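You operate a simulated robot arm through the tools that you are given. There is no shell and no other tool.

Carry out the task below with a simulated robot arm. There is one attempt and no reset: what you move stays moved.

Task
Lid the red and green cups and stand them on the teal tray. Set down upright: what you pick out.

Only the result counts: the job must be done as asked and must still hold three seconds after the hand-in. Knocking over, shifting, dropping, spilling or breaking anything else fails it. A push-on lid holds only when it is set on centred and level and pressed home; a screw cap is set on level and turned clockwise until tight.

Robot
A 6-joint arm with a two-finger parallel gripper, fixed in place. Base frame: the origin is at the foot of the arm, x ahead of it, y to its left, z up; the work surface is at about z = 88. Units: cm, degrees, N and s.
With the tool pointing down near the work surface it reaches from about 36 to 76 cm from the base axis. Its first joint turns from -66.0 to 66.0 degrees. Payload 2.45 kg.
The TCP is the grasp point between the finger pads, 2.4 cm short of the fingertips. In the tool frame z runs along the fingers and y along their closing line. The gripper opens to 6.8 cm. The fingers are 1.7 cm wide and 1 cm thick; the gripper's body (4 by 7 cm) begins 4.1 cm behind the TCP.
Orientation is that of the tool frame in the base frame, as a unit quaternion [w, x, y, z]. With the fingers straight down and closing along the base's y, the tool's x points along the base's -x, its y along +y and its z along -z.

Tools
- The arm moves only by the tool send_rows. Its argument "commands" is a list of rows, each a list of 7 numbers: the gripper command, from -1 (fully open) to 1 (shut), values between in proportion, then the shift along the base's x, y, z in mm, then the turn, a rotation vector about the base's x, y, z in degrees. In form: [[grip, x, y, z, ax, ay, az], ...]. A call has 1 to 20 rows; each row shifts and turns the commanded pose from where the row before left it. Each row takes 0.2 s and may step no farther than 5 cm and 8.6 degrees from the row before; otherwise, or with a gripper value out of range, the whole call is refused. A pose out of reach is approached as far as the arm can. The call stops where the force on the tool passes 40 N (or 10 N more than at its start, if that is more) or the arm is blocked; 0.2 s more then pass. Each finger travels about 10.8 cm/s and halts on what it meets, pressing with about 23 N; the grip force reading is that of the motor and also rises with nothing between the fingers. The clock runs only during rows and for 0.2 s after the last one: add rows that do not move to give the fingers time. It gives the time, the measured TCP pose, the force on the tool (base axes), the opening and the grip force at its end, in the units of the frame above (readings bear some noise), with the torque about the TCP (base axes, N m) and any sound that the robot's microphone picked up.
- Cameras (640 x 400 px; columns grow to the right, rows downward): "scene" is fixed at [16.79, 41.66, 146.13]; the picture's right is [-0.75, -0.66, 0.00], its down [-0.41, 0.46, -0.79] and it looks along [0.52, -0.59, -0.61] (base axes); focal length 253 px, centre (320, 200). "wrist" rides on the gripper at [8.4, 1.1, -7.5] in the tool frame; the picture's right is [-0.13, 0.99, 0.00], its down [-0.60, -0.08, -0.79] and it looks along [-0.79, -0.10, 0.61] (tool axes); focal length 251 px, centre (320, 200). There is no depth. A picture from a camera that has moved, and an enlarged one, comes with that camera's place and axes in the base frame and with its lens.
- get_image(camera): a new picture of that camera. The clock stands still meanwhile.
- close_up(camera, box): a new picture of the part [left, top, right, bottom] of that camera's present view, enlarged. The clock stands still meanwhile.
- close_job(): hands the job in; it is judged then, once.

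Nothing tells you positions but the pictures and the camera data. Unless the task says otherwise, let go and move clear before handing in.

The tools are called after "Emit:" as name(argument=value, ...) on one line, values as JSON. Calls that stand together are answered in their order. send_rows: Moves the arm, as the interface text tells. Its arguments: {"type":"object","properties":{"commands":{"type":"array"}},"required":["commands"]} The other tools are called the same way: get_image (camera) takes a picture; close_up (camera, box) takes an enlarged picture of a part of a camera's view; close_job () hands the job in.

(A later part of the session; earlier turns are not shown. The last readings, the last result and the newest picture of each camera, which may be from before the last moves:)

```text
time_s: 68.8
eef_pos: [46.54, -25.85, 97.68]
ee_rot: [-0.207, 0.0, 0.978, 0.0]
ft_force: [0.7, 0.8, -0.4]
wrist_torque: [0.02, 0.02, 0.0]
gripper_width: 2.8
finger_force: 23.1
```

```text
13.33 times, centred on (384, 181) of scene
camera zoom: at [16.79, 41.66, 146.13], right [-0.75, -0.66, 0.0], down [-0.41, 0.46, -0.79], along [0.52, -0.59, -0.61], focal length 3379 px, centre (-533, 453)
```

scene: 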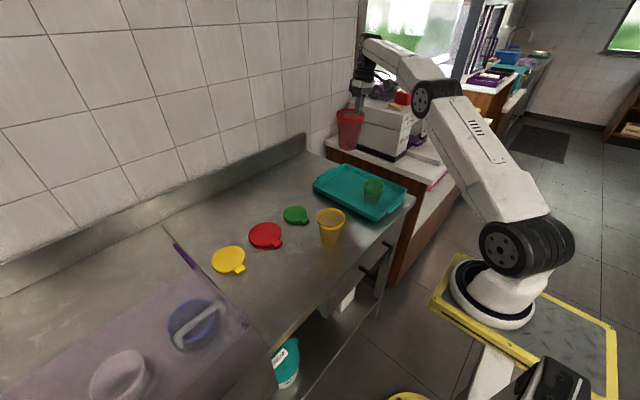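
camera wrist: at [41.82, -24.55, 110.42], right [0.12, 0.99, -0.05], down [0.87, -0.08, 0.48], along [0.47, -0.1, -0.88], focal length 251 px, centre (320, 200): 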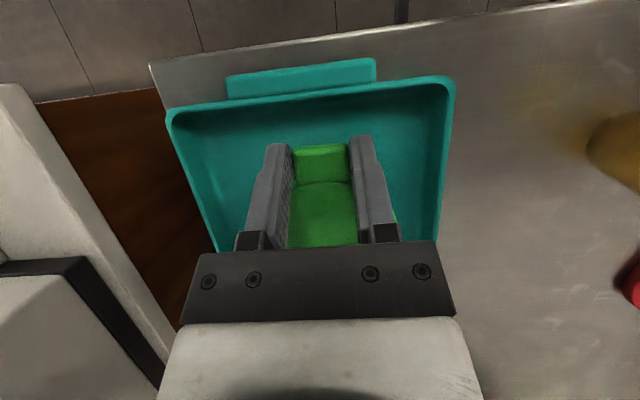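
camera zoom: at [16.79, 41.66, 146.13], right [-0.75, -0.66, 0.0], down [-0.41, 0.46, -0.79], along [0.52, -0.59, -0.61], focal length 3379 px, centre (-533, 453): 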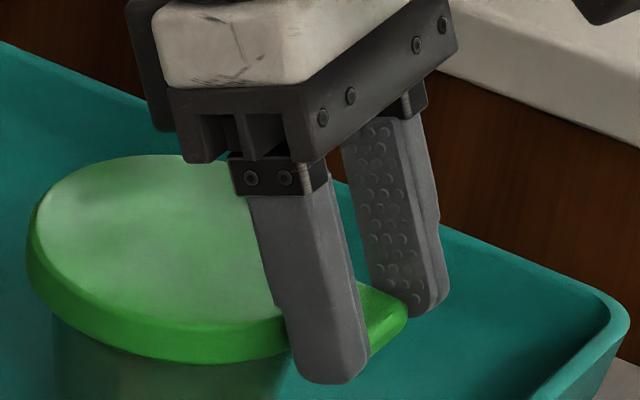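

Emit:
send_rows(commands=[[1, 0, 0, -1, 0, 0, 0], [1, 0, 0, 0, 0, 0, 0]])

Emit:
send_rows(commands=[[1, 0, 0, -1, 0, 0, 0], [1, 0, 0, 0, 0, 0, 0]])

Emit:
send_rows(commands=[[1, 0, 0, -1, 0, 0, 0], [1, 0, 0, 0, 0, 0, 0]])

Emit:
close_up(camera="scene", box=[366, 166, 402, 196])

```text
time_s: 69.4
eef_pos: [46.63, -25.86, 97.63]
ee_rot: [-0.206, 0.001, 0.979, 0.0]
ft_force: [-0.7, -0.9, 6.3]
wrist_torque: [-0.09, -0.15, -0.03]
gripper_width: 2.85
finger_force: 23.0
heard: snap
```

```text
time_s: 70.0
eef_pos: [46.57, -25.88, 97.6]
ee_rot: [-0.207, 0.001, 0.978, 0.001]
ft_force: [-5.1, -0.2, 21.7]
wrist_torque: [-0.05, -0.11, 0.03]
gripper_width: 2.85
finger_force: 22.7
```

```text
time_s: 70.6
eef_pos: [46.66, -25.78, 97.43]
ee_rot: [-0.207, 0.0, 0.978, 0.0]
ft_force: [-4.5, -1.4, 18.2]
wrist_torque: [-0.14, -0.03, -0.02]
gripper_width: 2.84
finger_force: 23.1
```

```text
13.33 times, centred on (384, 181) of scene
camera zoom: at [16.75, 41.67, 146.13], right [-0.75, -0.66, 0.0], down [-0.41, 0.46, -0.79], along [0.53, -0.59, -0.61], focal length 3379 px, centre (-533, 453)
```

zoom: 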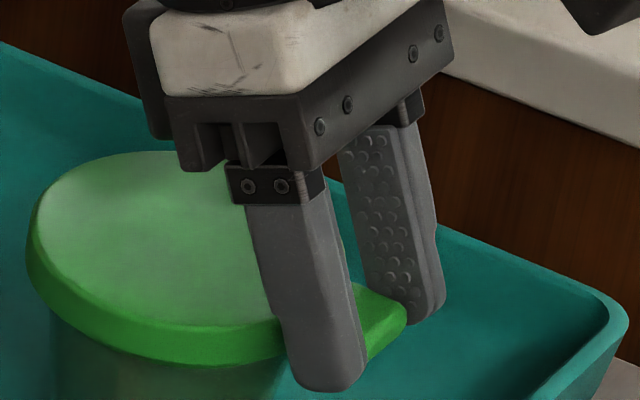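

I heard a snap as the lid met the rim, and it looks level and centred. The scene camera's reported pose shifted very slightly, so I'll use the fresh values from here. I'll relieve the load, let go of the tab and back off.

Emit:
send_rows(commands=[[1, 0, 0, 2, 0, 0, 0], [1, 0, 0, 0, 0, 0, 0]])

Emit:
send_rows(commands=[[0.05, 0, 0, 0, 0, 0, 0], [-0.1, 0, 0, 0, 0, 0, 0], [-0.3, 0, 0, 0, 0, 0, 0], [-0.3, 0, 0, 0, 0, 0, 0]])

Emit:
get_image(camera="wrist")

Emit:
close_up(camera="scene", box=[355, 150, 435, 210])

```text
time_s: 71.2
eef_pos: [46.68, -25.74, 97.47]
ee_rot: [-0.208, 0.0, 0.978, 0.001]
ft_force: [0.8, -0.9, 4.8]
wrist_torque: [-0.12, -0.13, -0.07]
gripper_width: 2.86
finger_force: 23.1
```

```text
time_s: 72.2
eef_pos: [46.66, -25.75, 97.52]
ee_rot: [-0.207, 0.0, 0.978, 0.0]
ft_force: [0.7, -0.3, 0.5]
wrist_torque: [0.02, 0.03, 0.0]
gripper_width: 4.44
finger_force: 0.0
```

```text
taken
camera wrist: at [41.95, -24.53, 107.72], right [0.12, 0.99, -0.05], down [0.87, -0.08, 0.48], along [0.47, -0.1, -0.88], focal length 251 px, centre (320, 200)
```

wrist: 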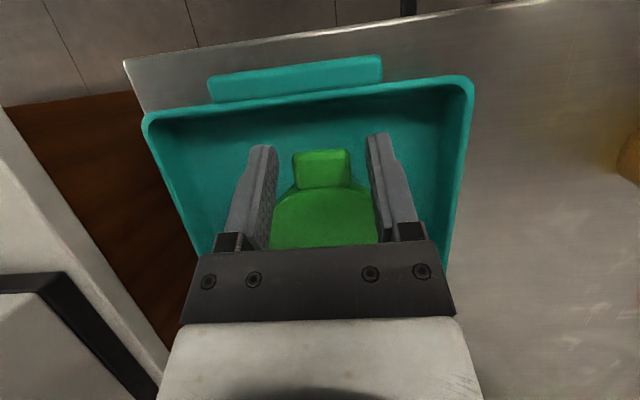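

```text
6.67 times, centred on (395, 180) of scene
camera zoom: at [16.79, 41.66, 146.13], right [-0.75, -0.66, 0.0], down [-0.41, 0.46, -0.79], along [0.52, -0.59, -0.61], focal length 1690 px, centre (-180, 333)
```

zoom: 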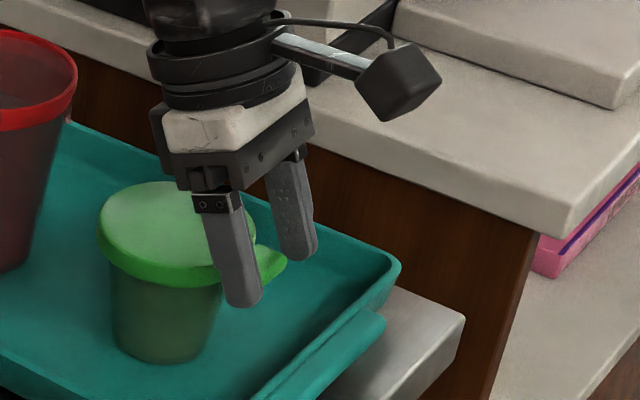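

The fingers are clear of the tab. I'll rise, level the hand, close the fingers and come above the lid's centre to check it and press it home.

Emit:
send_rows(commands=[[-0.3, 0, 0, 20, 0, 0, 0], [-0.3, 0, 0, 40, 0, 0, 0], [-0.3, 0, 0, 30, 0, 0, 0], [0, 0, 0, 0, 0, -8, 0], [0.5, 0, 0, 0, 0, -8, 0], [1, 0, 0, 0, 0, -8, 0], [1, 0, 0, 0, 0, 0, 0]])

Emit:
get_image(camera="wrist")

Emit:
close_up(camera="scene", box=[340, 150, 420, 210])

```text
time_s: 73.8
eef_pos: [46.54, -26.0, 106.54]
ee_rot: [0.002, 0.0, 1.0, 0.0]
ft_force: [0.9, 0.1, 0.1]
wrist_torque: [0.02, 0.01, 0.02]
gripper_width: 0.0
finger_force: 23.0
```

```text
taken
camera wrist: at [38.11, -24.6, 113.95], right [0.13, 0.99, 0.0], down [0.6, -0.08, 0.8], along [0.79, -0.1, -0.61], focal length 251 px, centre (320, 200)
```

wrist: 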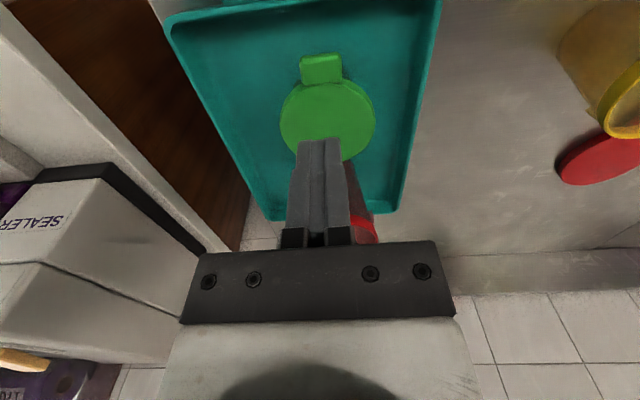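

```text
6.67 times, centred on (380, 180) of scene
camera zoom: at [16.79, 41.66, 146.13], right [-0.75, -0.66, 0.0], down [-0.41, 0.46, -0.79], along [0.52, -0.59, -0.61], focal length 1690 px, centre (-80, 333)
```

zoom: 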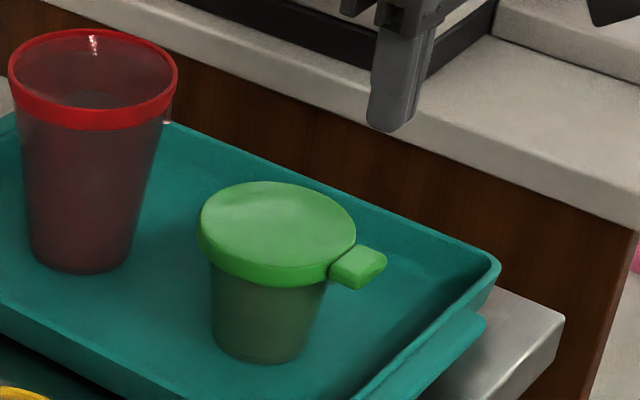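

The green lid sits level on its cup. To be sure it's home I'll press its centre with the closed fingertips.

Emit:
send_rows(commands=[[1, 44, 1, 0, 0, 0, 0], [1, 0, 0, -40, 0, 0, 0], [1, 0, 0, -25, 0, 0, 0], [1, 0, 0, 0, 0, 0, 0]])

Emit:
close_up(camera="scene", box=[340, 150, 420, 210])

```text
time_s: 74.8
eef_pos: [50.87, -25.69, 99.94]
ee_rot: [0.001, 0.0, 1.0, 0.0]
ft_force: [-0.3, -0.4, 0.6]
wrist_torque: [0.0, -0.03, -0.01]
gripper_width: 0.0
finger_force: 22.7
```

```text
6.67 times, centred on (380, 180) of scene
camera zoom: at [16.79, 41.66, 146.13], right [-0.75, -0.66, 0.0], down [-0.41, 0.46, -0.79], along [0.52, -0.59, -0.61], focal length 1690 px, centre (-80, 333)
```

zoom: 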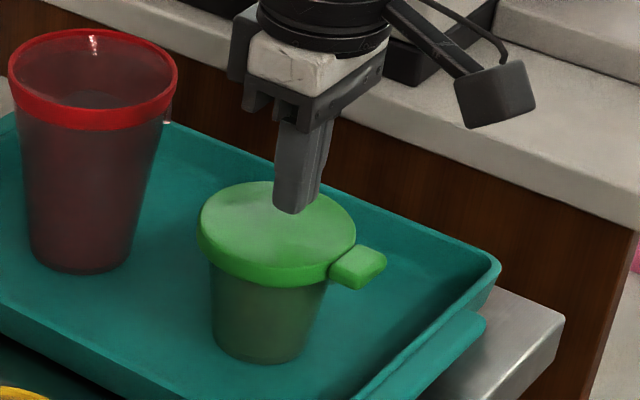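

The fingertips look slightly off-centre on the lid, toward the tab side. I'll shift about 5 mm and look again before pressing.

Emit:
send_rows(commands=[[1, 6, 4, 0, 0, 0, 0], [1, 0, 0, 0, 0, 0, 0]])

Emit:
close_up(camera="scene", box=[366, 160, 402, 190])

Emit:
close_up(camera="wrist", box=[240, 60, 400, 180])

```text
time_s: 75.4
eef_pos: [51.48, -25.36, 100.03]
ee_rot: [0.001, 0.0, 1.0, 0.0]
ft_force: [0.6, -0.6, 0.1]
wrist_torque: [-0.01, 0.02, 0.04]
gripper_width: 0.0
finger_force: 23.0
```

```text
13.33 times, centred on (384, 175) of scene
camera zoom: at [16.79, 41.66, 146.13], right [-0.75, -0.66, 0.0], down [-0.41, 0.46, -0.79], along [0.52, -0.59, -0.61], focal length 3379 px, centre (-533, 533)
```

zoom: 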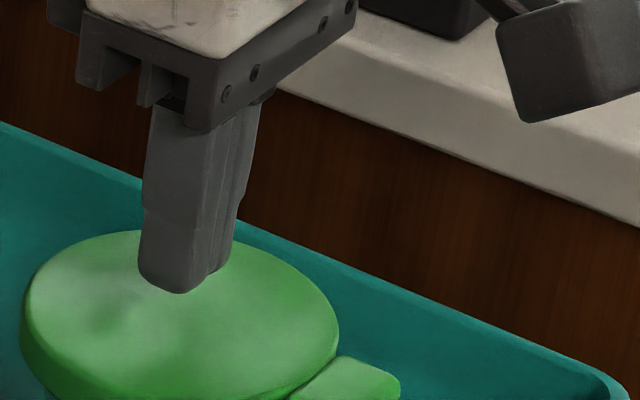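

```text
3.33 times, centred on (320, 120) of wrist
camera zoom: at [43.08, -24.11, 107.4], right [0.13, 0.99, 0.0], down [0.6, -0.08, 0.79], along [0.79, -0.1, -0.61], focal length 838 px, centre (320, 467)
```

zoom: 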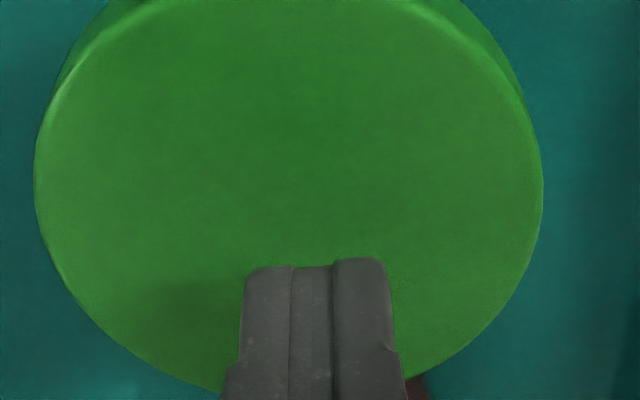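

The fingertips are now within about 3 mm of the lid's centre, measured at (51.3, -25.6) with its top near z≈95.9. I'll lower to contact and press.

Emit:
send_rows(commands=[[1, 0, -1, -8, 0, 0, 0], [1, 0, 0, -4, 0, 0, 0], [1, 0, 0, 0, 0, 0, 0]])

Emit:
send_rows(commands=[[1, 0, 0, -2, 0, 0, 0], [1, 0, 0, 0, 0, 0, 0]])

Emit:
send_rows(commands=[[1, 0, 0, -1, 0, 0, 0], [1, 0, 0, 0, 0, 0, 0]])

Emit:
send_rows(commands=[[1, 0, 0, -1, 0, 0, 0], [1, 0, 0, 0, 0, 0, 0]])

```text
time_s: 76.2
eef_pos: [51.54, -25.45, 98.79]
ee_rot: [0.0, 0.0, 1.0, 0.0]
ft_force: [0.0, -0.8, -0.9]
wrist_torque: [0.0, -0.01, -0.02]
gripper_width: 0.0
finger_force: 22.8
```

```text
time_s: 76.8
eef_pos: [51.72, -25.53, 98.48]
ee_rot: [0.001, 0.0, 1.0, 0.0]
ft_force: [-0.9, 0.7, 0.2]
wrist_torque: [0.0, 0.02, 0.0]
gripper_width: 0.01
finger_force: 23.2
```

```text
time_s: 77.4
eef_pos: [51.69, -25.54, 98.52]
ee_rot: [0.002, 0.0, 1.0, 0.001]
ft_force: [-1.0, 1.9, 11.8]
wrist_torque: [0.05, 0.05, -0.01]
gripper_width: 0.0
finger_force: 23.2
```

```text
time_s: 78.0
eef_pos: [51.66, -25.53, 98.54]
ee_rot: [0.003, 0.0, 1.0, -0.001]
ft_force: [0.2, 4.2, 24.3]
wrist_torque: [0.13, 0.03, 0.01]
gripper_width: 0.0
finger_force: 23.4
```

Emit:
send_rows(commands=[[1, 0, 0, -0.7, 0, 0, 0], [1, 0, 0, 0, 0, 0, 0]])

Emit:
send_rows(commands=[[1, 0, 0, 10, 0, 0, 0], [1, 0, 0, 40, 0, 0, 0], [1, 0, 0, 30, 0, 0, 0], [0.5, 0, 0, 20, 0, 0, 0], [0.1, 0, 0, 0, 0, 0, 0]])

Emit:
close_up(camera="scene", box=[340, 150, 420, 210])

```text
time_s: 78.6
eef_pos: [51.65, -25.51, 98.47]
ee_rot: [0.003, 0.001, 1.0, 0.0]
ft_force: [-0.6, 0.9, 29.1]
wrist_torque: [0.02, 0.01, -0.02]
gripper_width: 0.02
finger_force: 23.2
```

```text
time_s: 79.8
eef_pos: [51.72, -25.42, 108.16]
ee_rot: [0.002, -0.001, 1.0, -0.001]
ft_force: [0.9, -0.2, 0.6]
wrist_torque: [0.01, 0.0, 0.0]
gripper_width: 3.05
finger_force: 0.0
```

```text
6.67 times, centred on (380, 180) of scene
camera zoom: at [16.79, 41.66, 146.13], right [-0.75, -0.66, 0.0], down [-0.41, 0.46, -0.79], along [0.52, -0.59, -0.61], focal length 1690 px, centre (-80, 333)
```

zoom: 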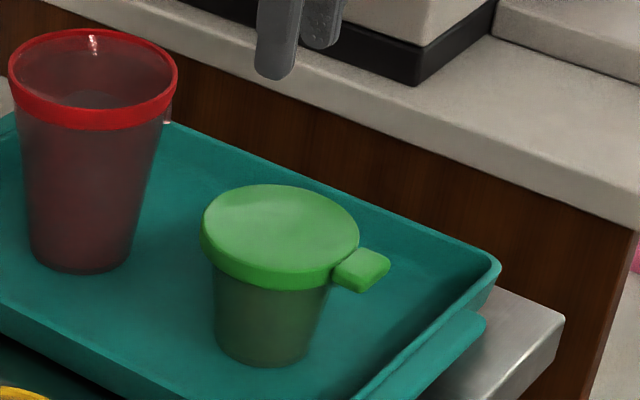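

The green lid is pressed home with no further give, and the cup stands upright. Next is the red one: I'll back up with the fingers wide open to measure the red cup's rim between them.

Emit:
send_rows(commands=[[-0.5, -15, 3, 40, 0, 0, 0], [-1, -15, 3, 40, 0, 0, 0], [-1, -15, 3, 40, 0, 0, 0], [-1, -12, 1, 18, 0, 0, 0], [-1, 0, 0, 0, 0, 0, 0], [-1, 0, 0, 0, 0, 0, 0]])

Emit:
get_image(camera="wrist")

Emit:
close_up(camera="wrist", box=[256, 70, 384, 200])

```text
time_s: 81.2
eef_pos: [45.72, -24.72, 121.86]
ee_rot: [0.001, 0.0, 1.0, 0.0]
ft_force: [0.3, 0.0, 0.3]
wrist_torque: [0.0, 0.02, -0.04]
gripper_width: 6.8
finger_force: 0.1
```

```text
taken
camera wrist: at [37.33, -23.53, 129.39], right [0.13, 0.99, 0.0], down [0.6, -0.08, 0.79], along [0.79, -0.1, -0.61], focal length 251 px, centre (320, 200)
```

wrist: 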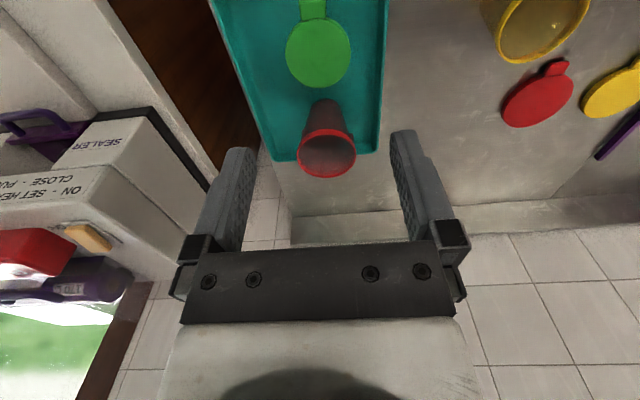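

```text
3.08 times, centred on (320, 135) of wrist
camera zoom: at [37.33, -23.53, 129.39], right [0.13, 0.99, 0.0], down [0.6, -0.08, 0.79], along [0.79, -0.1, -0.61], focal length 774 px, centre (320, 400)
```

zoom: 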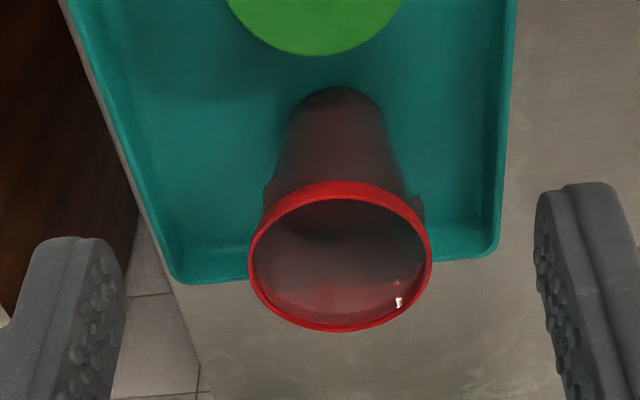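

I get the red cup's centre at about (64.1, -26.0) with its rim at z≈100.5. Now over to the red lid to measure it the same way.

Emit:
send_rows(commands=[[-1, 8, 43, 0, 0, 0, 0], [-1, 8, 43, -5, 0, 0, 0], [-1, 8, 43, -10, 0, 0, 0], [-1, 8, 43, -15, 0, 0, 0], [-1, 8, 43, -15, 0, 0, 0], [-1, 8, 43, -15, 0, 0, 0], [-1, 8, 43, -20, 0, 0, 0], [-1, 8, 43, -20, 0, 0, 0], [-1, 0, 0, 0, 0, 0, 0], [-1, 0, 0, 0, 0, 0, 0]])

Emit:
get_image(camera="wrist")

Emit:
close_up(camera="wrist", box=[240, 60, 400, 160])

Emit:
close_up(camera="scene", box=[230, 210, 302, 265])

```text
time_s: 83.4
eef_pos: [52.25, 10.19, 112.2]
ee_rot: [0.002, 0.0, 1.0, -0.001]
ft_force: [-0.3, 1.3, -0.6]
wrist_torque: [0.04, 0.01, 0.0]
gripper_width: 6.8
finger_force: 0.1
```

```text
taken
camera wrist: at [43.72, 11.42, 119.67], right [0.13, 0.99, 0.0], down [0.6, -0.08, 0.79], along [0.79, -0.1, -0.61], focal length 251 px, centre (320, 200)
```

wrist: 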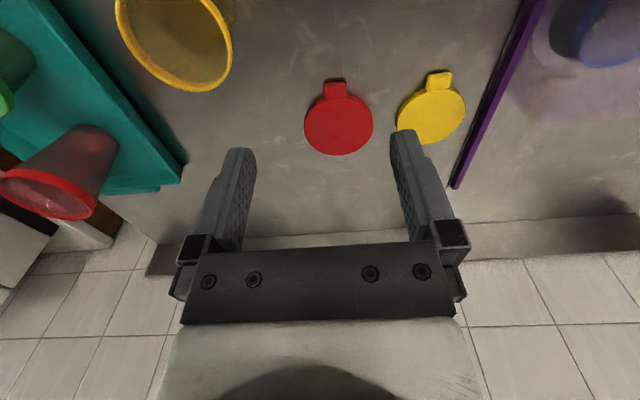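

```text
4.00 times, centred on (320, 110) of wrist
camera zoom: at [43.72, 11.42, 119.67], right [0.13, 0.99, 0.0], down [0.6, -0.08, 0.79], along [0.79, -0.1, -0.61], focal length 1006 px, centre (320, 560)
```

zoom: 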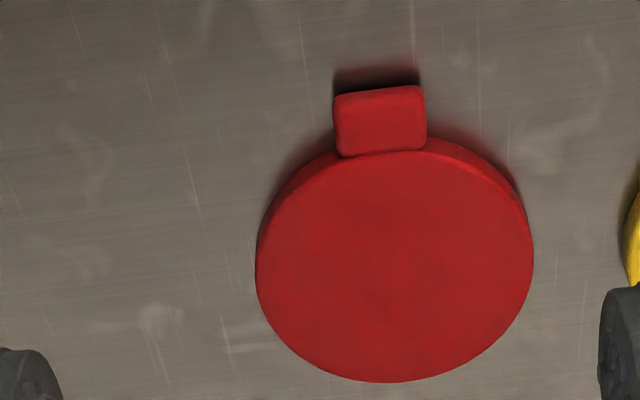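

```text
7.27 times, centred on (266, 238) of scene
camera zoom: at [16.79, 41.66, 146.13], right [-0.75, -0.66, 0.0], down [-0.41, 0.46, -0.79], along [0.52, -0.59, -0.61], focal length 1843 px, centre (713, -73)
```

zoom: 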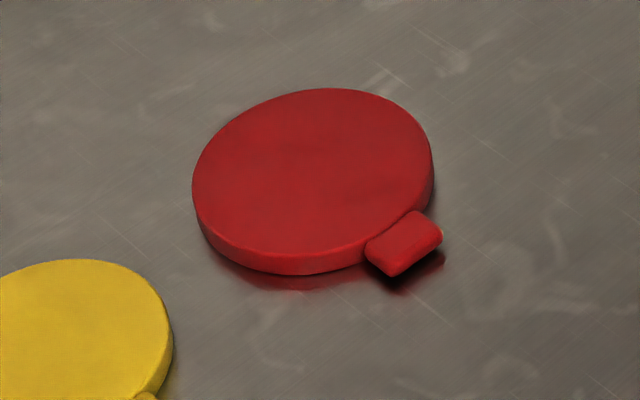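

The red lid's centre is at (66.6, 11.1), radius 5, and its tab is centred at (60.5, 11.1). I'll use the same 24° lean and hover over the tab.

Emit:
send_rows(commands=[[-0.3, 0, 0, 0, 0, 8, 0], [-0.3, 0, 0, 0, 0, 8, 0], [-0.3, 0, 0, 0, 0, 8, 0], [-0.3, 30, 3, 0, 0, 0, 0], [-0.3, 30, 3, 0, 0, 0, 0], [-0.3, 29, 3, -10, 0, 0, 0], [-0.3, 0, 0, -40, 0, 0, 0], [-0.3, 0, 0, -40, 0, 0, 0], [-0.3, 0, 0, -30, 0, 0, 0], [-0.3, 0, 0, 0, 0, 0, 0]])

Emit:
get_image(camera="wrist")

Emit:
close_up(camera="scene", box=[220, 180, 324, 260])

```text
time_s: 85.6
eef_pos: [61.25, 10.94, 99.75]
ee_rot: [-0.208, 0.0, 0.978, -0.001]
ft_force: [-0.4, 0.4, 0.6]
wrist_torque: [0.01, -0.02, 0.0]
gripper_width: 4.39
finger_force: 0.0
```

```text
taken
camera wrist: at [56.6, 12.19, 110.03], right [0.12, 0.99, -0.05], down [0.87, -0.08, 0.48], along [0.47, -0.1, -0.88], focal length 251 px, centre (320, 200)
```

wrist: 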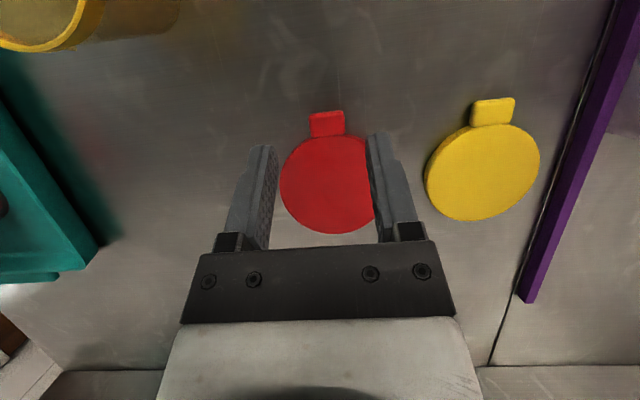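

```text
5.00 times, centred on (272, 220) of scene
camera zoom: at [16.79, 41.66, 146.13], right [-0.75, -0.66, 0.0], down [-0.41, 0.46, -0.79], along [0.52, -0.59, -0.61], focal length 1267 px, centre (560, 100)
```

zoom: 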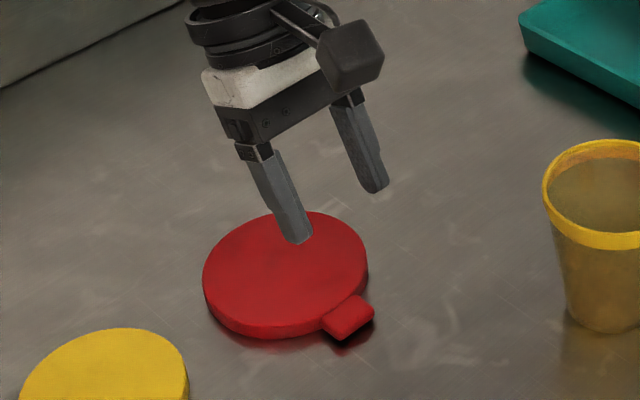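

Emit:
send_rows(commands=[[-0.3, 1, 2.5, -30, 0, 0, 0], [-0.3, 0, 0, -30, 0, 0, 0], [-0.3, 0, 0, -17, 0, 0, 0], [-0.3, 0, 0, 0, 0, 0, 0]])

Emit:
get_image(camera="wrist")

Emit:
close_up(camera="scene", box=[220, 180, 324, 260])

```text
time_s: 86.6
eef_pos: [61.28, 11.08, 92.42]
ee_rot: [-0.208, -0.001, 0.978, -0.001]
ft_force: [0.5, 0.2, 0.3]
wrist_torque: [-0.01, -0.02, 0.0]
gripper_width: 4.43
finger_force: 0.1
```

```text
taken
camera wrist: at [56.62, 12.4, 102.52], right [0.12, 0.99, -0.05], down [0.87, -0.08, 0.48], along [0.47, -0.1, -0.88], focal length 251 px, centre (320, 200)
```

wrist: 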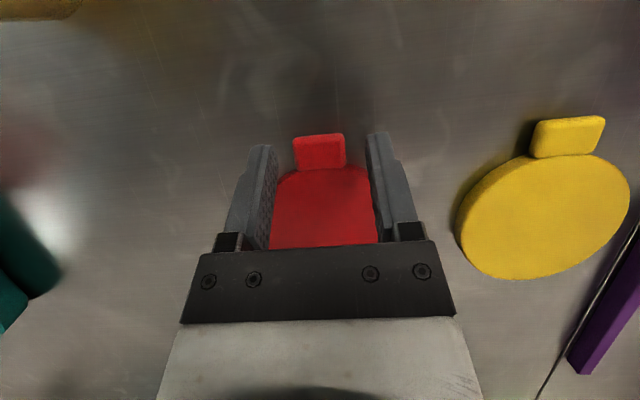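

```text
5.00 times, centred on (272, 220) of scene
camera zoom: at [16.79, 41.66, 146.13], right [-0.75, -0.66, 0.0], down [-0.41, 0.46, -0.79], along [0.52, -0.59, -0.61], focal length 1267 px, centre (560, 100)
```

zoom: 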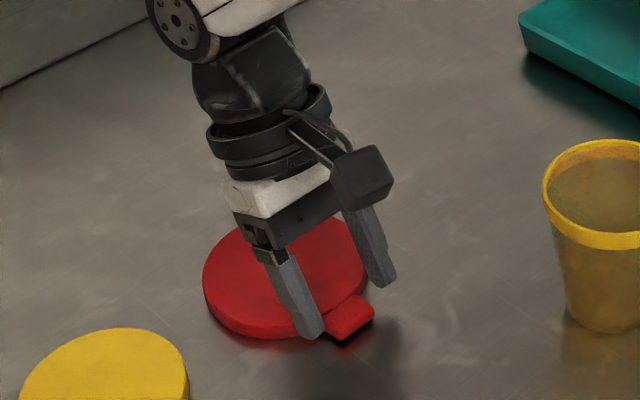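

The tab is centred between the fingers, so I'll go down the rest of the way in decreasing steps.

Emit:
send_rows(commands=[[-0.3, 0, 0, -8, 0, 0, 0], [-0.3, 0, 0, -4, 0, 0, 0], [-0.3, 0, 0, 0, 0, 0, 0]])

Emit:
send_rows(commands=[[-0.3, 0, 0, -2, 0, 0, 0], [-0.3, 0, 0, 0, 0, 0, 0]])

Emit:
send_rows(commands=[[-0.3, 0, 0, -1, 0, 0, 0], [-0.3, 0, 0, 0, 0, 0, 0]])

Emit:
get_image(camera="wrist")

```text
time_s: 87.4
eef_pos: [61.32, 11.1, 91.19]
ee_rot: [-0.208, 0.0, 0.978, 0.0]
ft_force: [0.0, 1.2, -0.6]
wrist_torque: [0.01, -0.01, 0.02]
gripper_width: 4.43
finger_force: 0.1
```

```text
time_s: 88.0
eef_pos: [61.34, 11.2, 90.93]
ee_rot: [-0.206, -0.001, 0.978, -0.001]
ft_force: [0.4, 0.1, 0.5]
wrist_torque: [-0.03, -0.01, 0.02]
gripper_width: 4.41
finger_force: 0.0
```

```text
time_s: 88.6
eef_pos: [61.26, 11.2, 90.78]
ee_rot: [-0.207, 0.0, 0.978, 0.001]
ft_force: [0.0, 0.1, 0.2]
wrist_torque: [-0.03, 0.01, 0.01]
gripper_width: 4.41
finger_force: 0.1
```

```text
taken
camera wrist: at [56.62, 12.48, 101.02], right [0.12, 0.99, -0.05], down [0.87, -0.08, 0.48], along [0.47, -0.1, -0.88], focal length 251 px, centre (320, 200)
```

wrist: 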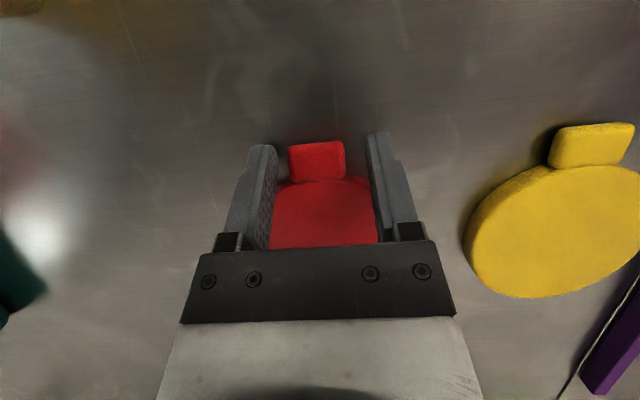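

Emit:
send_rows(commands=[[-0.1, 0, -1, 0, 0, 0, 0], [0.05, 0, 0, 0, 0, 0, 0], [0.15, 0, 0, 0, 0, 0, 0], [0.3, 0, 0, 0, 0, 0, 0], [1, 0, 0, 0, 0, 0, 0], [1, 0, 0, 0, 0, 0, 0]])

Emit:
send_rows(commands=[[1, 0, 0, 5, 0, 0, 0], [1, 0, 0, 15, 0, 0, 0], [1, 0, 0, 20, 0, 0, 0], [1, 0, 0, 0, 0, 0, 0]])

Emit:
get_image(camera="wrist")

Emit:
close_up(camera="scene", box=[220, 180, 324, 260])

```text
time_s: 90.0
eef_pos: [61.29, 11.17, 90.88]
ee_rot: [-0.207, 0.0, 0.978, 0.0]
ft_force: [0.7, -0.2, 0.0]
wrist_torque: [-0.01, -0.02, -0.02]
gripper_width: 2.87
finger_force: 23.4
```

```text
time_s: 91.0
eef_pos: [61.28, 11.15, 95.04]
ee_rot: [-0.207, 0.001, 0.978, 0.0]
ft_force: [0.5, -0.1, 0.2]
wrist_torque: [0.01, 0.0, 0.0]
gripper_width: 2.85
finger_force: 22.9
```

```text
taken
camera wrist: at [56.66, 12.38, 105.29], right [0.12, 0.99, -0.05], down [0.87, -0.08, 0.48], along [0.47, -0.1, -0.88], focal length 251 px, centre (320, 200)
```

wrist: 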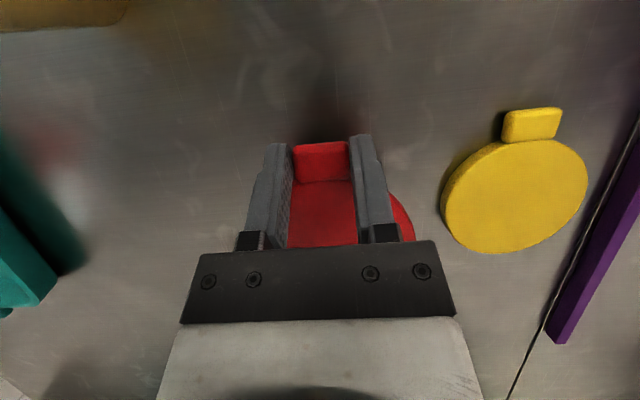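

```text
5.00 times, centred on (272, 220) of scene
camera zoom: at [16.79, 41.66, 146.13], right [-0.75, -0.66, 0.0], down [-0.41, 0.46, -0.79], along [0.52, -0.59, -0.61], focal length 1267 px, centre (560, 100)
```

zoom: 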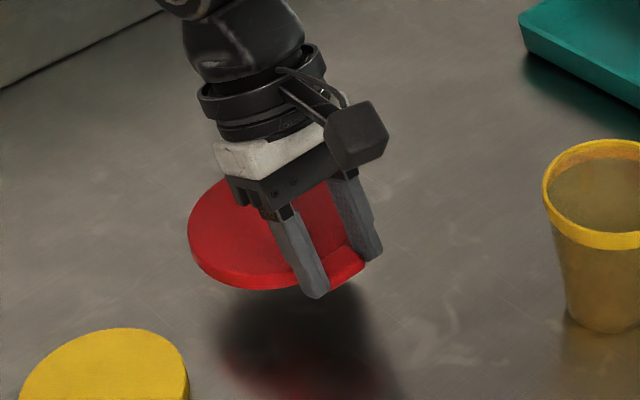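

The red lid hangs level. I'll lift it and carry it over the red cup.

Emit:
send_rows(commands=[[1, 0, 0, 30, 0, 0, 0], [1, 0, 0, 40, 0, 0, 0], [1, 0, 0, 40, 0, 0, 0], [1, 0, 0, 40, 0, 0, 0], [1, -2, -20, 0, 0, 0, 0], [1, -2, -32, 0, 0, 0, 0], [1, -2, -32, 0, 0, 0, 0], [1, -2, -32, 0, 0, 0, 0], [1, -2, -32, 0, 0, 0, 0], [1, -2, -32, 0, 0, 0, 0], [1, -2, -32, 0, 0, 0, 0], [1, -2, -32, 0, 0, 0, 0], [1, -2, -32, 0, 0, 0, 0], [1, -2, -32, 0, 0, 0, 0], [1, -2, -32, 0, 0, 0, 0], [1, -2, -31, 0, 0, 0, 0], [1, -2, 0, 0, 0, 0, 0], [1, 0, 0, 0, 0, 0, 0]])

Emit:
get_image(camera="wrist")

Emit:
close_up(camera="scene", box=[310, 90, 430, 200])

```text
time_s: 94.8
eef_pos: [58.75, -26.0, 109.92]
ee_rot: [-0.207, 0.0, 0.978, 0.0]
ft_force: [0.6, 0.0, -0.2]
wrist_torque: [0.01, 0.0, -0.02]
gripper_width: 2.84
finger_force: 22.8
```

```text
taken
camera wrist: at [54.04, -24.76, 120.11], right [0.12, 0.99, -0.05], down [0.87, -0.08, 0.48], along [0.47, -0.1, -0.88], focal length 251 px, centre (320, 200)
```

wrist: 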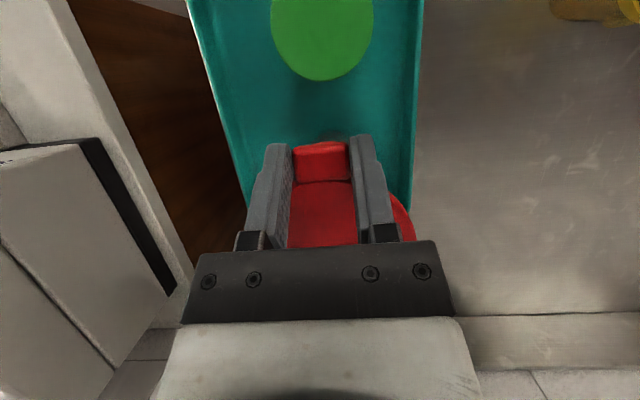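

```text
3.64 times, centred on (370, 145) of scene
camera zoom: at [16.79, 41.66, 146.13], right [-0.75, -0.66, 0.0], down [-0.41, 0.46, -0.79], along [0.52, -0.59, -0.61], focal length 922 px, centre (138, 400)
```

zoom: 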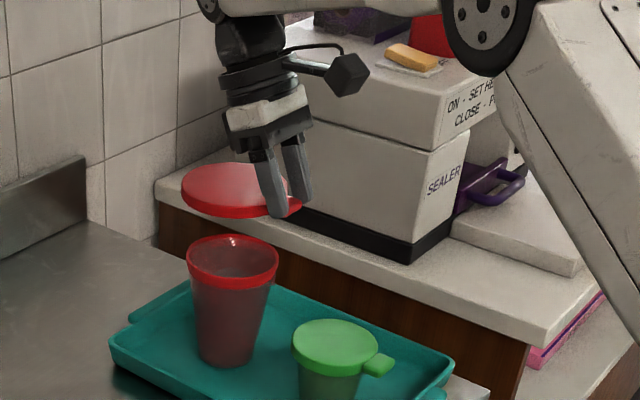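

The lid is above the red cup. I'll lower to about 1 cm above the rim and compare outlines.

Emit:
send_rows(commands=[[1, 0, 0, -25, 0, 0, 0], [1, 0, 0, -20, 0, 0, 0], [1, 0, 0, -11, 0, 0, 0], [1, 0, 0, 0, 0, 0, 0], [1, 0, 0, 0, 0, 0, 0]])

Emit:
close_up(camera="scene", box=[350, 142, 398, 182])

Emit:
close_up(camera="scene", box=[340, 130, 420, 210])

```text
time_s: 96.0
eef_pos: [58.88, -26.14, 104.28]
ee_rot: [-0.207, -0.001, 0.978, -0.001]
ft_force: [-0.3, -0.6, 0.3]
wrist_torque: [0.0, 0.04, 0.01]
gripper_width: 2.85
finger_force: 23.2
```

```text
10.00 times, centred on (374, 162) of scene
camera zoom: at [16.79, 41.66, 146.13], right [-0.75, -0.66, 0.0], down [-0.41, 0.46, -0.79], along [0.52, -0.59, -0.61], focal length 2534 px, centre (-220, 580)
```

zoom: 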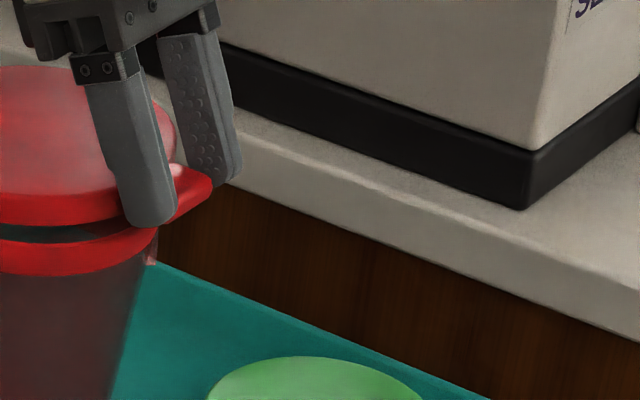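

```text
5.00 times, centred on (380, 170) of scene
camera zoom: at [16.79, 41.66, 146.13], right [-0.75, -0.66, 0.0], down [-0.41, 0.46, -0.79], along [0.52, -0.59, -0.61], focal length 1267 px, centre (20, 350)
```

zoom: 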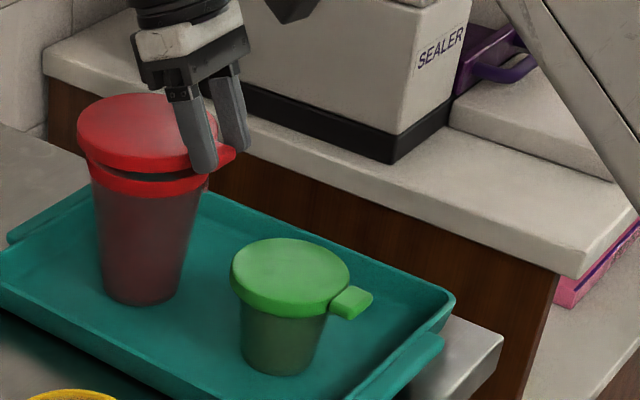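

Emit:
close_up(camera="scene", box=[350, 145, 386, 175])

```text
13.33 times, centred on (368, 160) of scene
camera zoom: at [16.79, 41.66, 146.13], right [-0.75, -0.66, 0.0], down [-0.41, 0.46, -0.79], along [0.52, -0.59, -0.61], focal length 3379 px, centre (-320, 733)
```

zoom: 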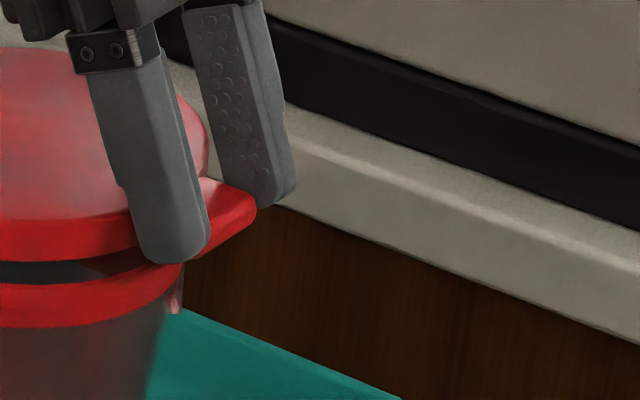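

Emit:
close_up(camera="scene", box=[328, 142, 368, 172])

```text
13.33 times, centred on (348, 157) of scene
camera zoom: at [16.79, 41.66, 146.13], right [-0.75, -0.66, 0.0], down [-0.41, 0.46, -0.79], along [0.52, -0.59, -0.61], focal length 3379 px, centre (-53, 773)
```

zoom: 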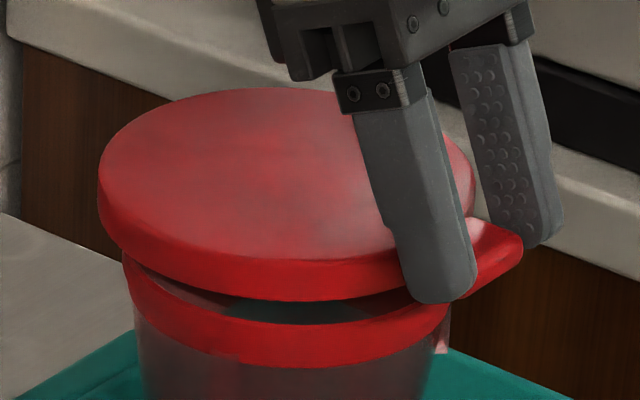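

The outlines match sideways within 1 mm, and I'll nudge 1–1.5 mm toward the camera. Then I'll lower in small steps, watching for early contact.

Emit:
send_rows(commands=[[1, -1, 1.5, -4, 0, 0, 0], [1, 0, 0, -2, 0, 0, 0], [1, 0, 0, 0, 0, 0, 0]])

Emit:
send_rows(commands=[[1, 0, 0, -2, 0, 0, 0], [1, 0, 0, 0, 0, 0, 0]])

Emit:
send_rows(commands=[[1, 0, 0, -1, 0, 0, 0], [1, 0, 0, 0, 0, 0, 0]])

Emit:
close_up(camera="scene", box=[328, 142, 368, 172])

```text
time_s: 96.8
eef_pos: [58.66, -25.85, 103.65]
ee_rot: [-0.208, 0.0, 0.978, 0.001]
ft_force: [0.2, 0.0, -1.2]
wrist_torque: [-0.01, 0.03, -0.02]
gripper_width: 2.86
finger_force: 23.4
```

```text
time_s: 97.4
eef_pos: [58.68, -25.9, 103.43]
ee_rot: [-0.207, 0.0, 0.978, 0.0]
ft_force: [0.6, -0.5, -0.1]
wrist_torque: [-0.01, -0.01, 0.02]
gripper_width: 2.84
finger_force: 22.8
```

```text
time_s: 98.0
eef_pos: [58.55, -25.76, 103.48]
ee_rot: [-0.206, 0.0, 0.978, 0.0]
ft_force: [0.3, 0.7, 0.7]
wrist_torque: [0.0, 0.04, -0.01]
gripper_width: 2.84
finger_force: 23.3
```

```text
13.33 times, centred on (348, 157) of scene
camera zoom: at [16.79, 41.66, 146.13], right [-0.75, -0.66, 0.0], down [-0.41, 0.46, -0.79], along [0.52, -0.59, -0.61], focal length 3379 px, centre (-53, 773)
```

zoom: 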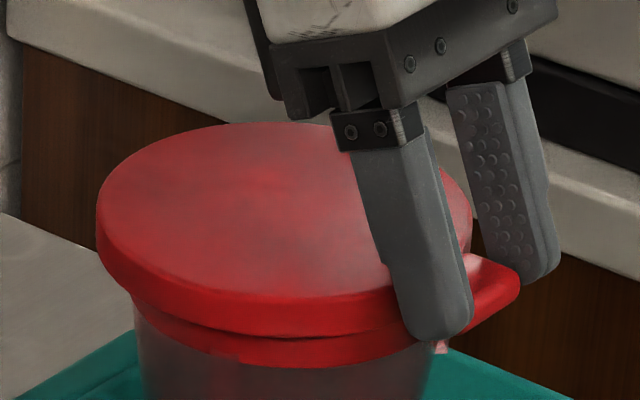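

Emit:
send_rows(commands=[[1, 0, 0, -1, 0, 0, 0], [1, 0, 0, 0, 0, 0, 0]])

Emit:
send_rows(commands=[[1, 0, 0, -1, 0, 0, 0], [1, 0, 0, 0, 0, 0, 0]])

Emit:
send_rows(commands=[[1, 0, 0, -1, 0, 0, 0], [1, 0, 0, 0, 0, 0, 0]])

Emit:
close_up(camera="scene", box=[328, 142, 368, 172])

```text
time_s: 98.6
eef_pos: [58.53, -26.01, 103.21]
ee_rot: [-0.208, -0.001, 0.978, 0.0]
ft_force: [0.2, 0.2, 0.3]
wrist_torque: [-0.05, 0.01, 0.02]
gripper_width: 2.87
finger_force: 22.9
```

```text
time_s: 99.2
eef_pos: [58.59, -25.95, 103.34]
ee_rot: [-0.207, 0.001, 0.978, 0.0]
ft_force: [-0.6, -1.1, 3.7]
wrist_torque: [-0.17, -0.14, -0.04]
gripper_width: 2.87
finger_force: 23.4
```

```text
time_s: 99.8
eef_pos: [58.76, -25.83, 103.27]
ee_rot: [-0.208, 0.0, 0.978, 0.0]
ft_force: [-2.5, -0.7, 6.2]
wrist_torque: [-0.34, -0.2, -0.07]
gripper_width: 2.84
finger_force: 23.3
```

```text
13.33 times, centred on (348, 157) of scene
camera zoom: at [16.77, 41.66, 146.13], right [-0.75, -0.66, 0.0], down [-0.41, 0.46, -0.79], along [0.52, -0.59, -0.61], focal length 3379 px, centre (-53, 773)
```

zoom: 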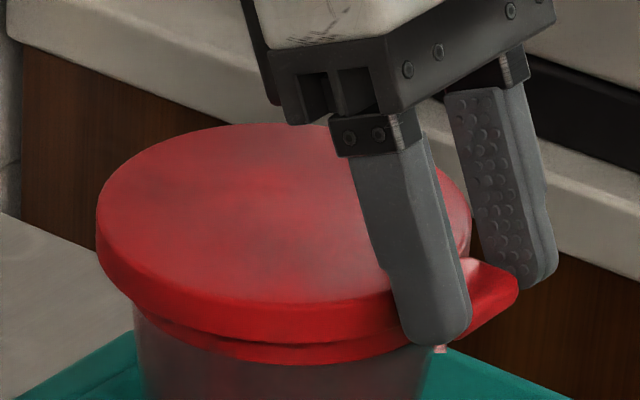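

First contact came slightly early, and the torque says the -y side of the skirt is sitting on the rim. I'll lift a few millimetres, shift 2 mm toward -y and try again.

Emit:
send_rows(commands=[[1, 0, 0, 4, 0, 0, 0], [1, -0.5, -2, 0, 0, 0, 0], [1, 0, 0, 0, 0, 0, 0]])

Emit:
close_up(camera="scene", box=[328, 142, 368, 172])

Emit:
get_image(camera="wrist")

```text
time_s: 100.6
eef_pos: [58.56, -26.09, 103.48]
ee_rot: [-0.207, 0.0, 0.978, 0.001]
ft_force: [0.4, 0.7, -0.1]
wrist_torque: [-0.01, 0.02, -0.03]
gripper_width: 2.85
finger_force: 22.7
```

```text
13.33 times, centred on (348, 157) of scene
camera zoom: at [16.79, 41.66, 146.13], right [-0.75, -0.66, 0.0], down [-0.41, 0.46, -0.79], along [0.52, -0.59, -0.61], focal length 3379 px, centre (-53, 773)
```

zoom: 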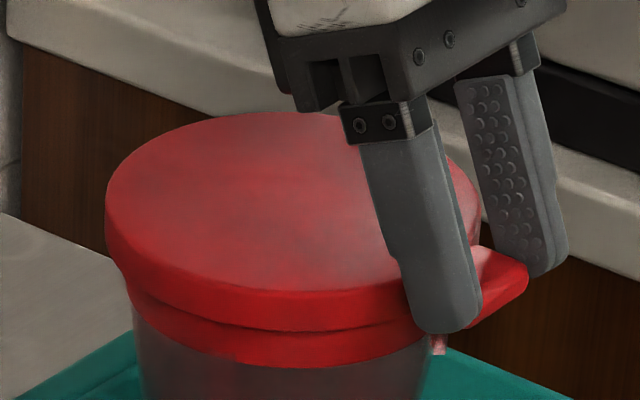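

```text
taken
camera wrist: at [53.89, -24.87, 113.72], right [0.12, 0.99, -0.05], down [0.87, -0.08, 0.48], along [0.47, -0.1, -0.88], focal length 251 px, centre (320, 200)
```

wrist: 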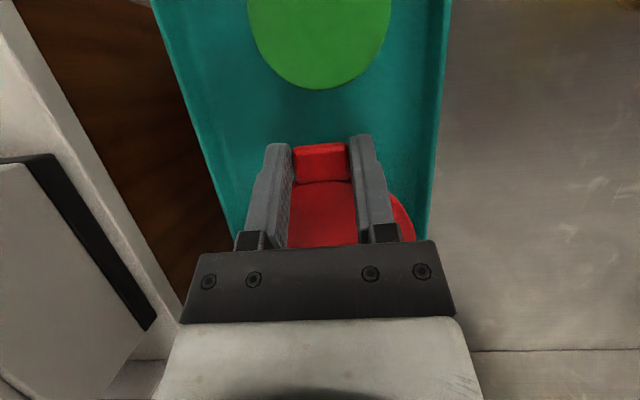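

Emit:
send_rows(commands=[[1, 0, 0, -2, 0, 0, 0], [1, 0, 0, -1, 0, 0, 0], [1, 0, 0, 0, 0, 0, 0]])

Emit:
send_rows(commands=[[1, 0, 0, -1, 0, 0, 0], [1, 0, 0, 0, 0, 0, 0]])

Emit:
send_rows(commands=[[1, 0, 0, -1, 0, 0, 0], [1, 0, 0, 0, 0, 0, 0]])

Emit:
close_up(camera="scene", box=[328, 142, 368, 172])

```text
time_s: 101.4
eef_pos: [58.6, -26.08, 103.26]
ee_rot: [-0.207, -0.001, 0.978, 0.0]
ft_force: [0.0, 1.4, 0.3]
wrist_torque: [-0.02, -0.02, -0.03]
gripper_width: 2.87
finger_force: 23.2
```

```text
time_s: 102.0
eef_pos: [58.49, -26.17, 103.15]
ee_rot: [-0.207, 0.0, 0.978, 0.0]
ft_force: [-0.2, -0.5, 0.3]
wrist_torque: [-0.01, 0.04, 0.0]
gripper_width: 2.86
finger_force: 22.7
```

```text
time_s: 102.6
eef_pos: [58.48, -26.18, 103.07]
ee_rot: [-0.207, 0.0, 0.978, 0.0]
ft_force: [-0.7, 0.6, -0.7]
wrist_torque: [0.0, 0.03, 0.01]
gripper_width: 2.85
finger_force: 22.9
```

```text
13.33 times, centred on (348, 157) of scene
camera zoom: at [16.79, 41.66, 146.13], right [-0.75, -0.66, 0.0], down [-0.41, 0.46, -0.79], along [0.52, -0.59, -0.61], focal length 3379 px, centre (-53, 773)
```

zoom: 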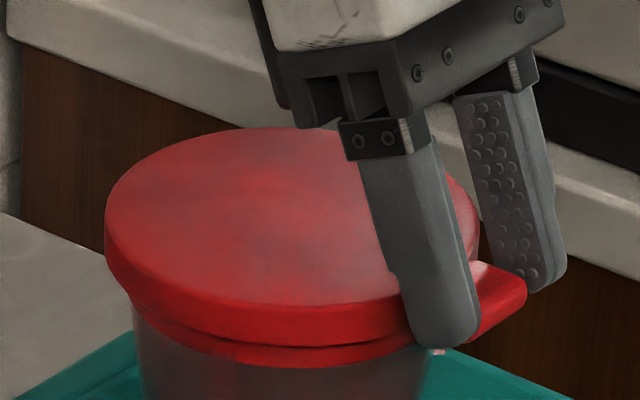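

It's now lower than the earlier contact height with no force, so the skirt is going over the rim. I'll continue down.

Emit:
send_rows(commands=[[1, 0, 0, -1, 0, 0, 0], [1, 0, 0, 0, 0, 0, 0]])

Emit:
send_rows(commands=[[1, 0, 0, -1, 0, 0, 0], [1, 0, 0, 0, 0, 0, 0]])

Emit:
send_rows(commands=[[1, 0, 0, -1, 0, 0, 0], [1, 0, 0, 0, 0, 0, 0]])

Emit:
send_rows(commands=[[1, 0, 0, -1, 0, 0, 0], [1, 0, 0, 0, 0, 0, 0]])

Emit:
close_up(camera="scene", box=[328, 142, 368, 172])

```text
time_s: 103.2
eef_pos: [58.53, -26.18, 102.98]
ee_rot: [-0.208, 0.0, 0.978, -0.001]
ft_force: [1.1, -0.4, -0.3]
wrist_torque: [-0.03, 0.03, -0.01]
gripper_width: 2.86
finger_force: 22.4
```

```text
time_s: 103.8
eef_pos: [58.59, -26.07, 102.86]
ee_rot: [-0.207, 0.0, 0.978, 0.0]
ft_force: [-0.5, 0.2, -0.6]
wrist_torque: [0.01, -0.01, -0.03]
gripper_width: 2.84
finger_force: 23.1
```

```text
time_s: 104.4
eef_pos: [58.53, -26.12, 102.77]
ee_rot: [-0.208, 0.0, 0.978, 0.0]
ft_force: [-0.3, 0.0, -0.2]
wrist_torque: [-0.02, -0.01, 0.03]
gripper_width: 2.85
finger_force: 22.5
```

```text
time_s: 105.0
eef_pos: [58.58, -26.11, 102.56]
ee_rot: [-0.207, 0.0, 0.978, 0.0]
ft_force: [-1.2, 0.0, -0.3]
wrist_torque: [0.0, 0.01, 0.01]
gripper_width: 2.82
finger_force: 23.0
```

```text
13.33 times, centred on (348, 157) of scene
camera zoom: at [16.79, 41.66, 146.13], right [-0.75, -0.66, 0.0], down [-0.41, 0.46, -0.79], along [0.52, -0.59, -0.61], focal length 3379 px, centre (-53, 773)
```

zoom: 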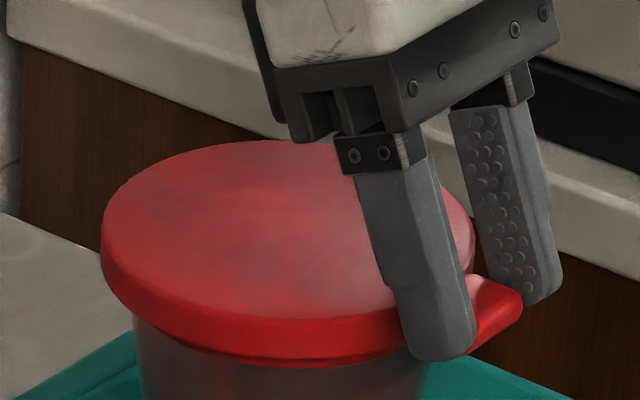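

Emit:
send_rows(commands=[[1, 0, 0, -1, 0, 0, 0], [1, 0, 0, 0, 0, 0, 0]])

Emit:
send_rows(commands=[[1, 0, 0, -1, 0, 0, 0], [1, 0, 0, 0, 0, 0, 0]])

Emit:
send_rows(commands=[[1, 0, 0, -1, 0, 0, 0], [1, 0, 0, 0, 0, 0, 0]])

Emit:
send_rows(commands=[[1, 0, 0, -1, 0, 0, 0], [1, 0, 0, 0, 0, 0, 0]])

```text
time_s: 105.6
eef_pos: [58.56, -25.97, 102.54]
ee_rot: [-0.208, -0.001, 0.978, 0.0]
ft_force: [0.8, -0.4, 0.3]
wrist_torque: [-0.04, -0.01, 0.0]
gripper_width: 2.83
finger_force: 23.2
```

```text
time_s: 106.2
eef_pos: [58.65, -26.07, 102.51]
ee_rot: [-0.207, 0.001, 0.978, -0.001]
ft_force: [-2.7, -0.2, 10.8]
wrist_torque: [0.07, -0.08, 0.02]
gripper_width: 2.81
finger_force: 23.0
heard: snap
```

```text
time_s: 106.8
eef_pos: [58.62, -26.17, 102.43]
ee_rot: [-0.206, 0.001, 0.978, -0.001]
ft_force: [-5.1, -1.1, 20.0]
wrist_torque: [-0.05, -0.13, 0.0]
gripper_width: 2.88
finger_force: 23.3
```

```text
time_s: 107.4
eef_pos: [58.71, -26.05, 102.44]
ee_rot: [-0.207, 0.001, 0.978, 0.0]
ft_force: [-6.4, -0.9, 24.3]
wrist_torque: [-0.07, 0.19, 0.03]
gripper_width: 2.82
finger_force: 23.0
```

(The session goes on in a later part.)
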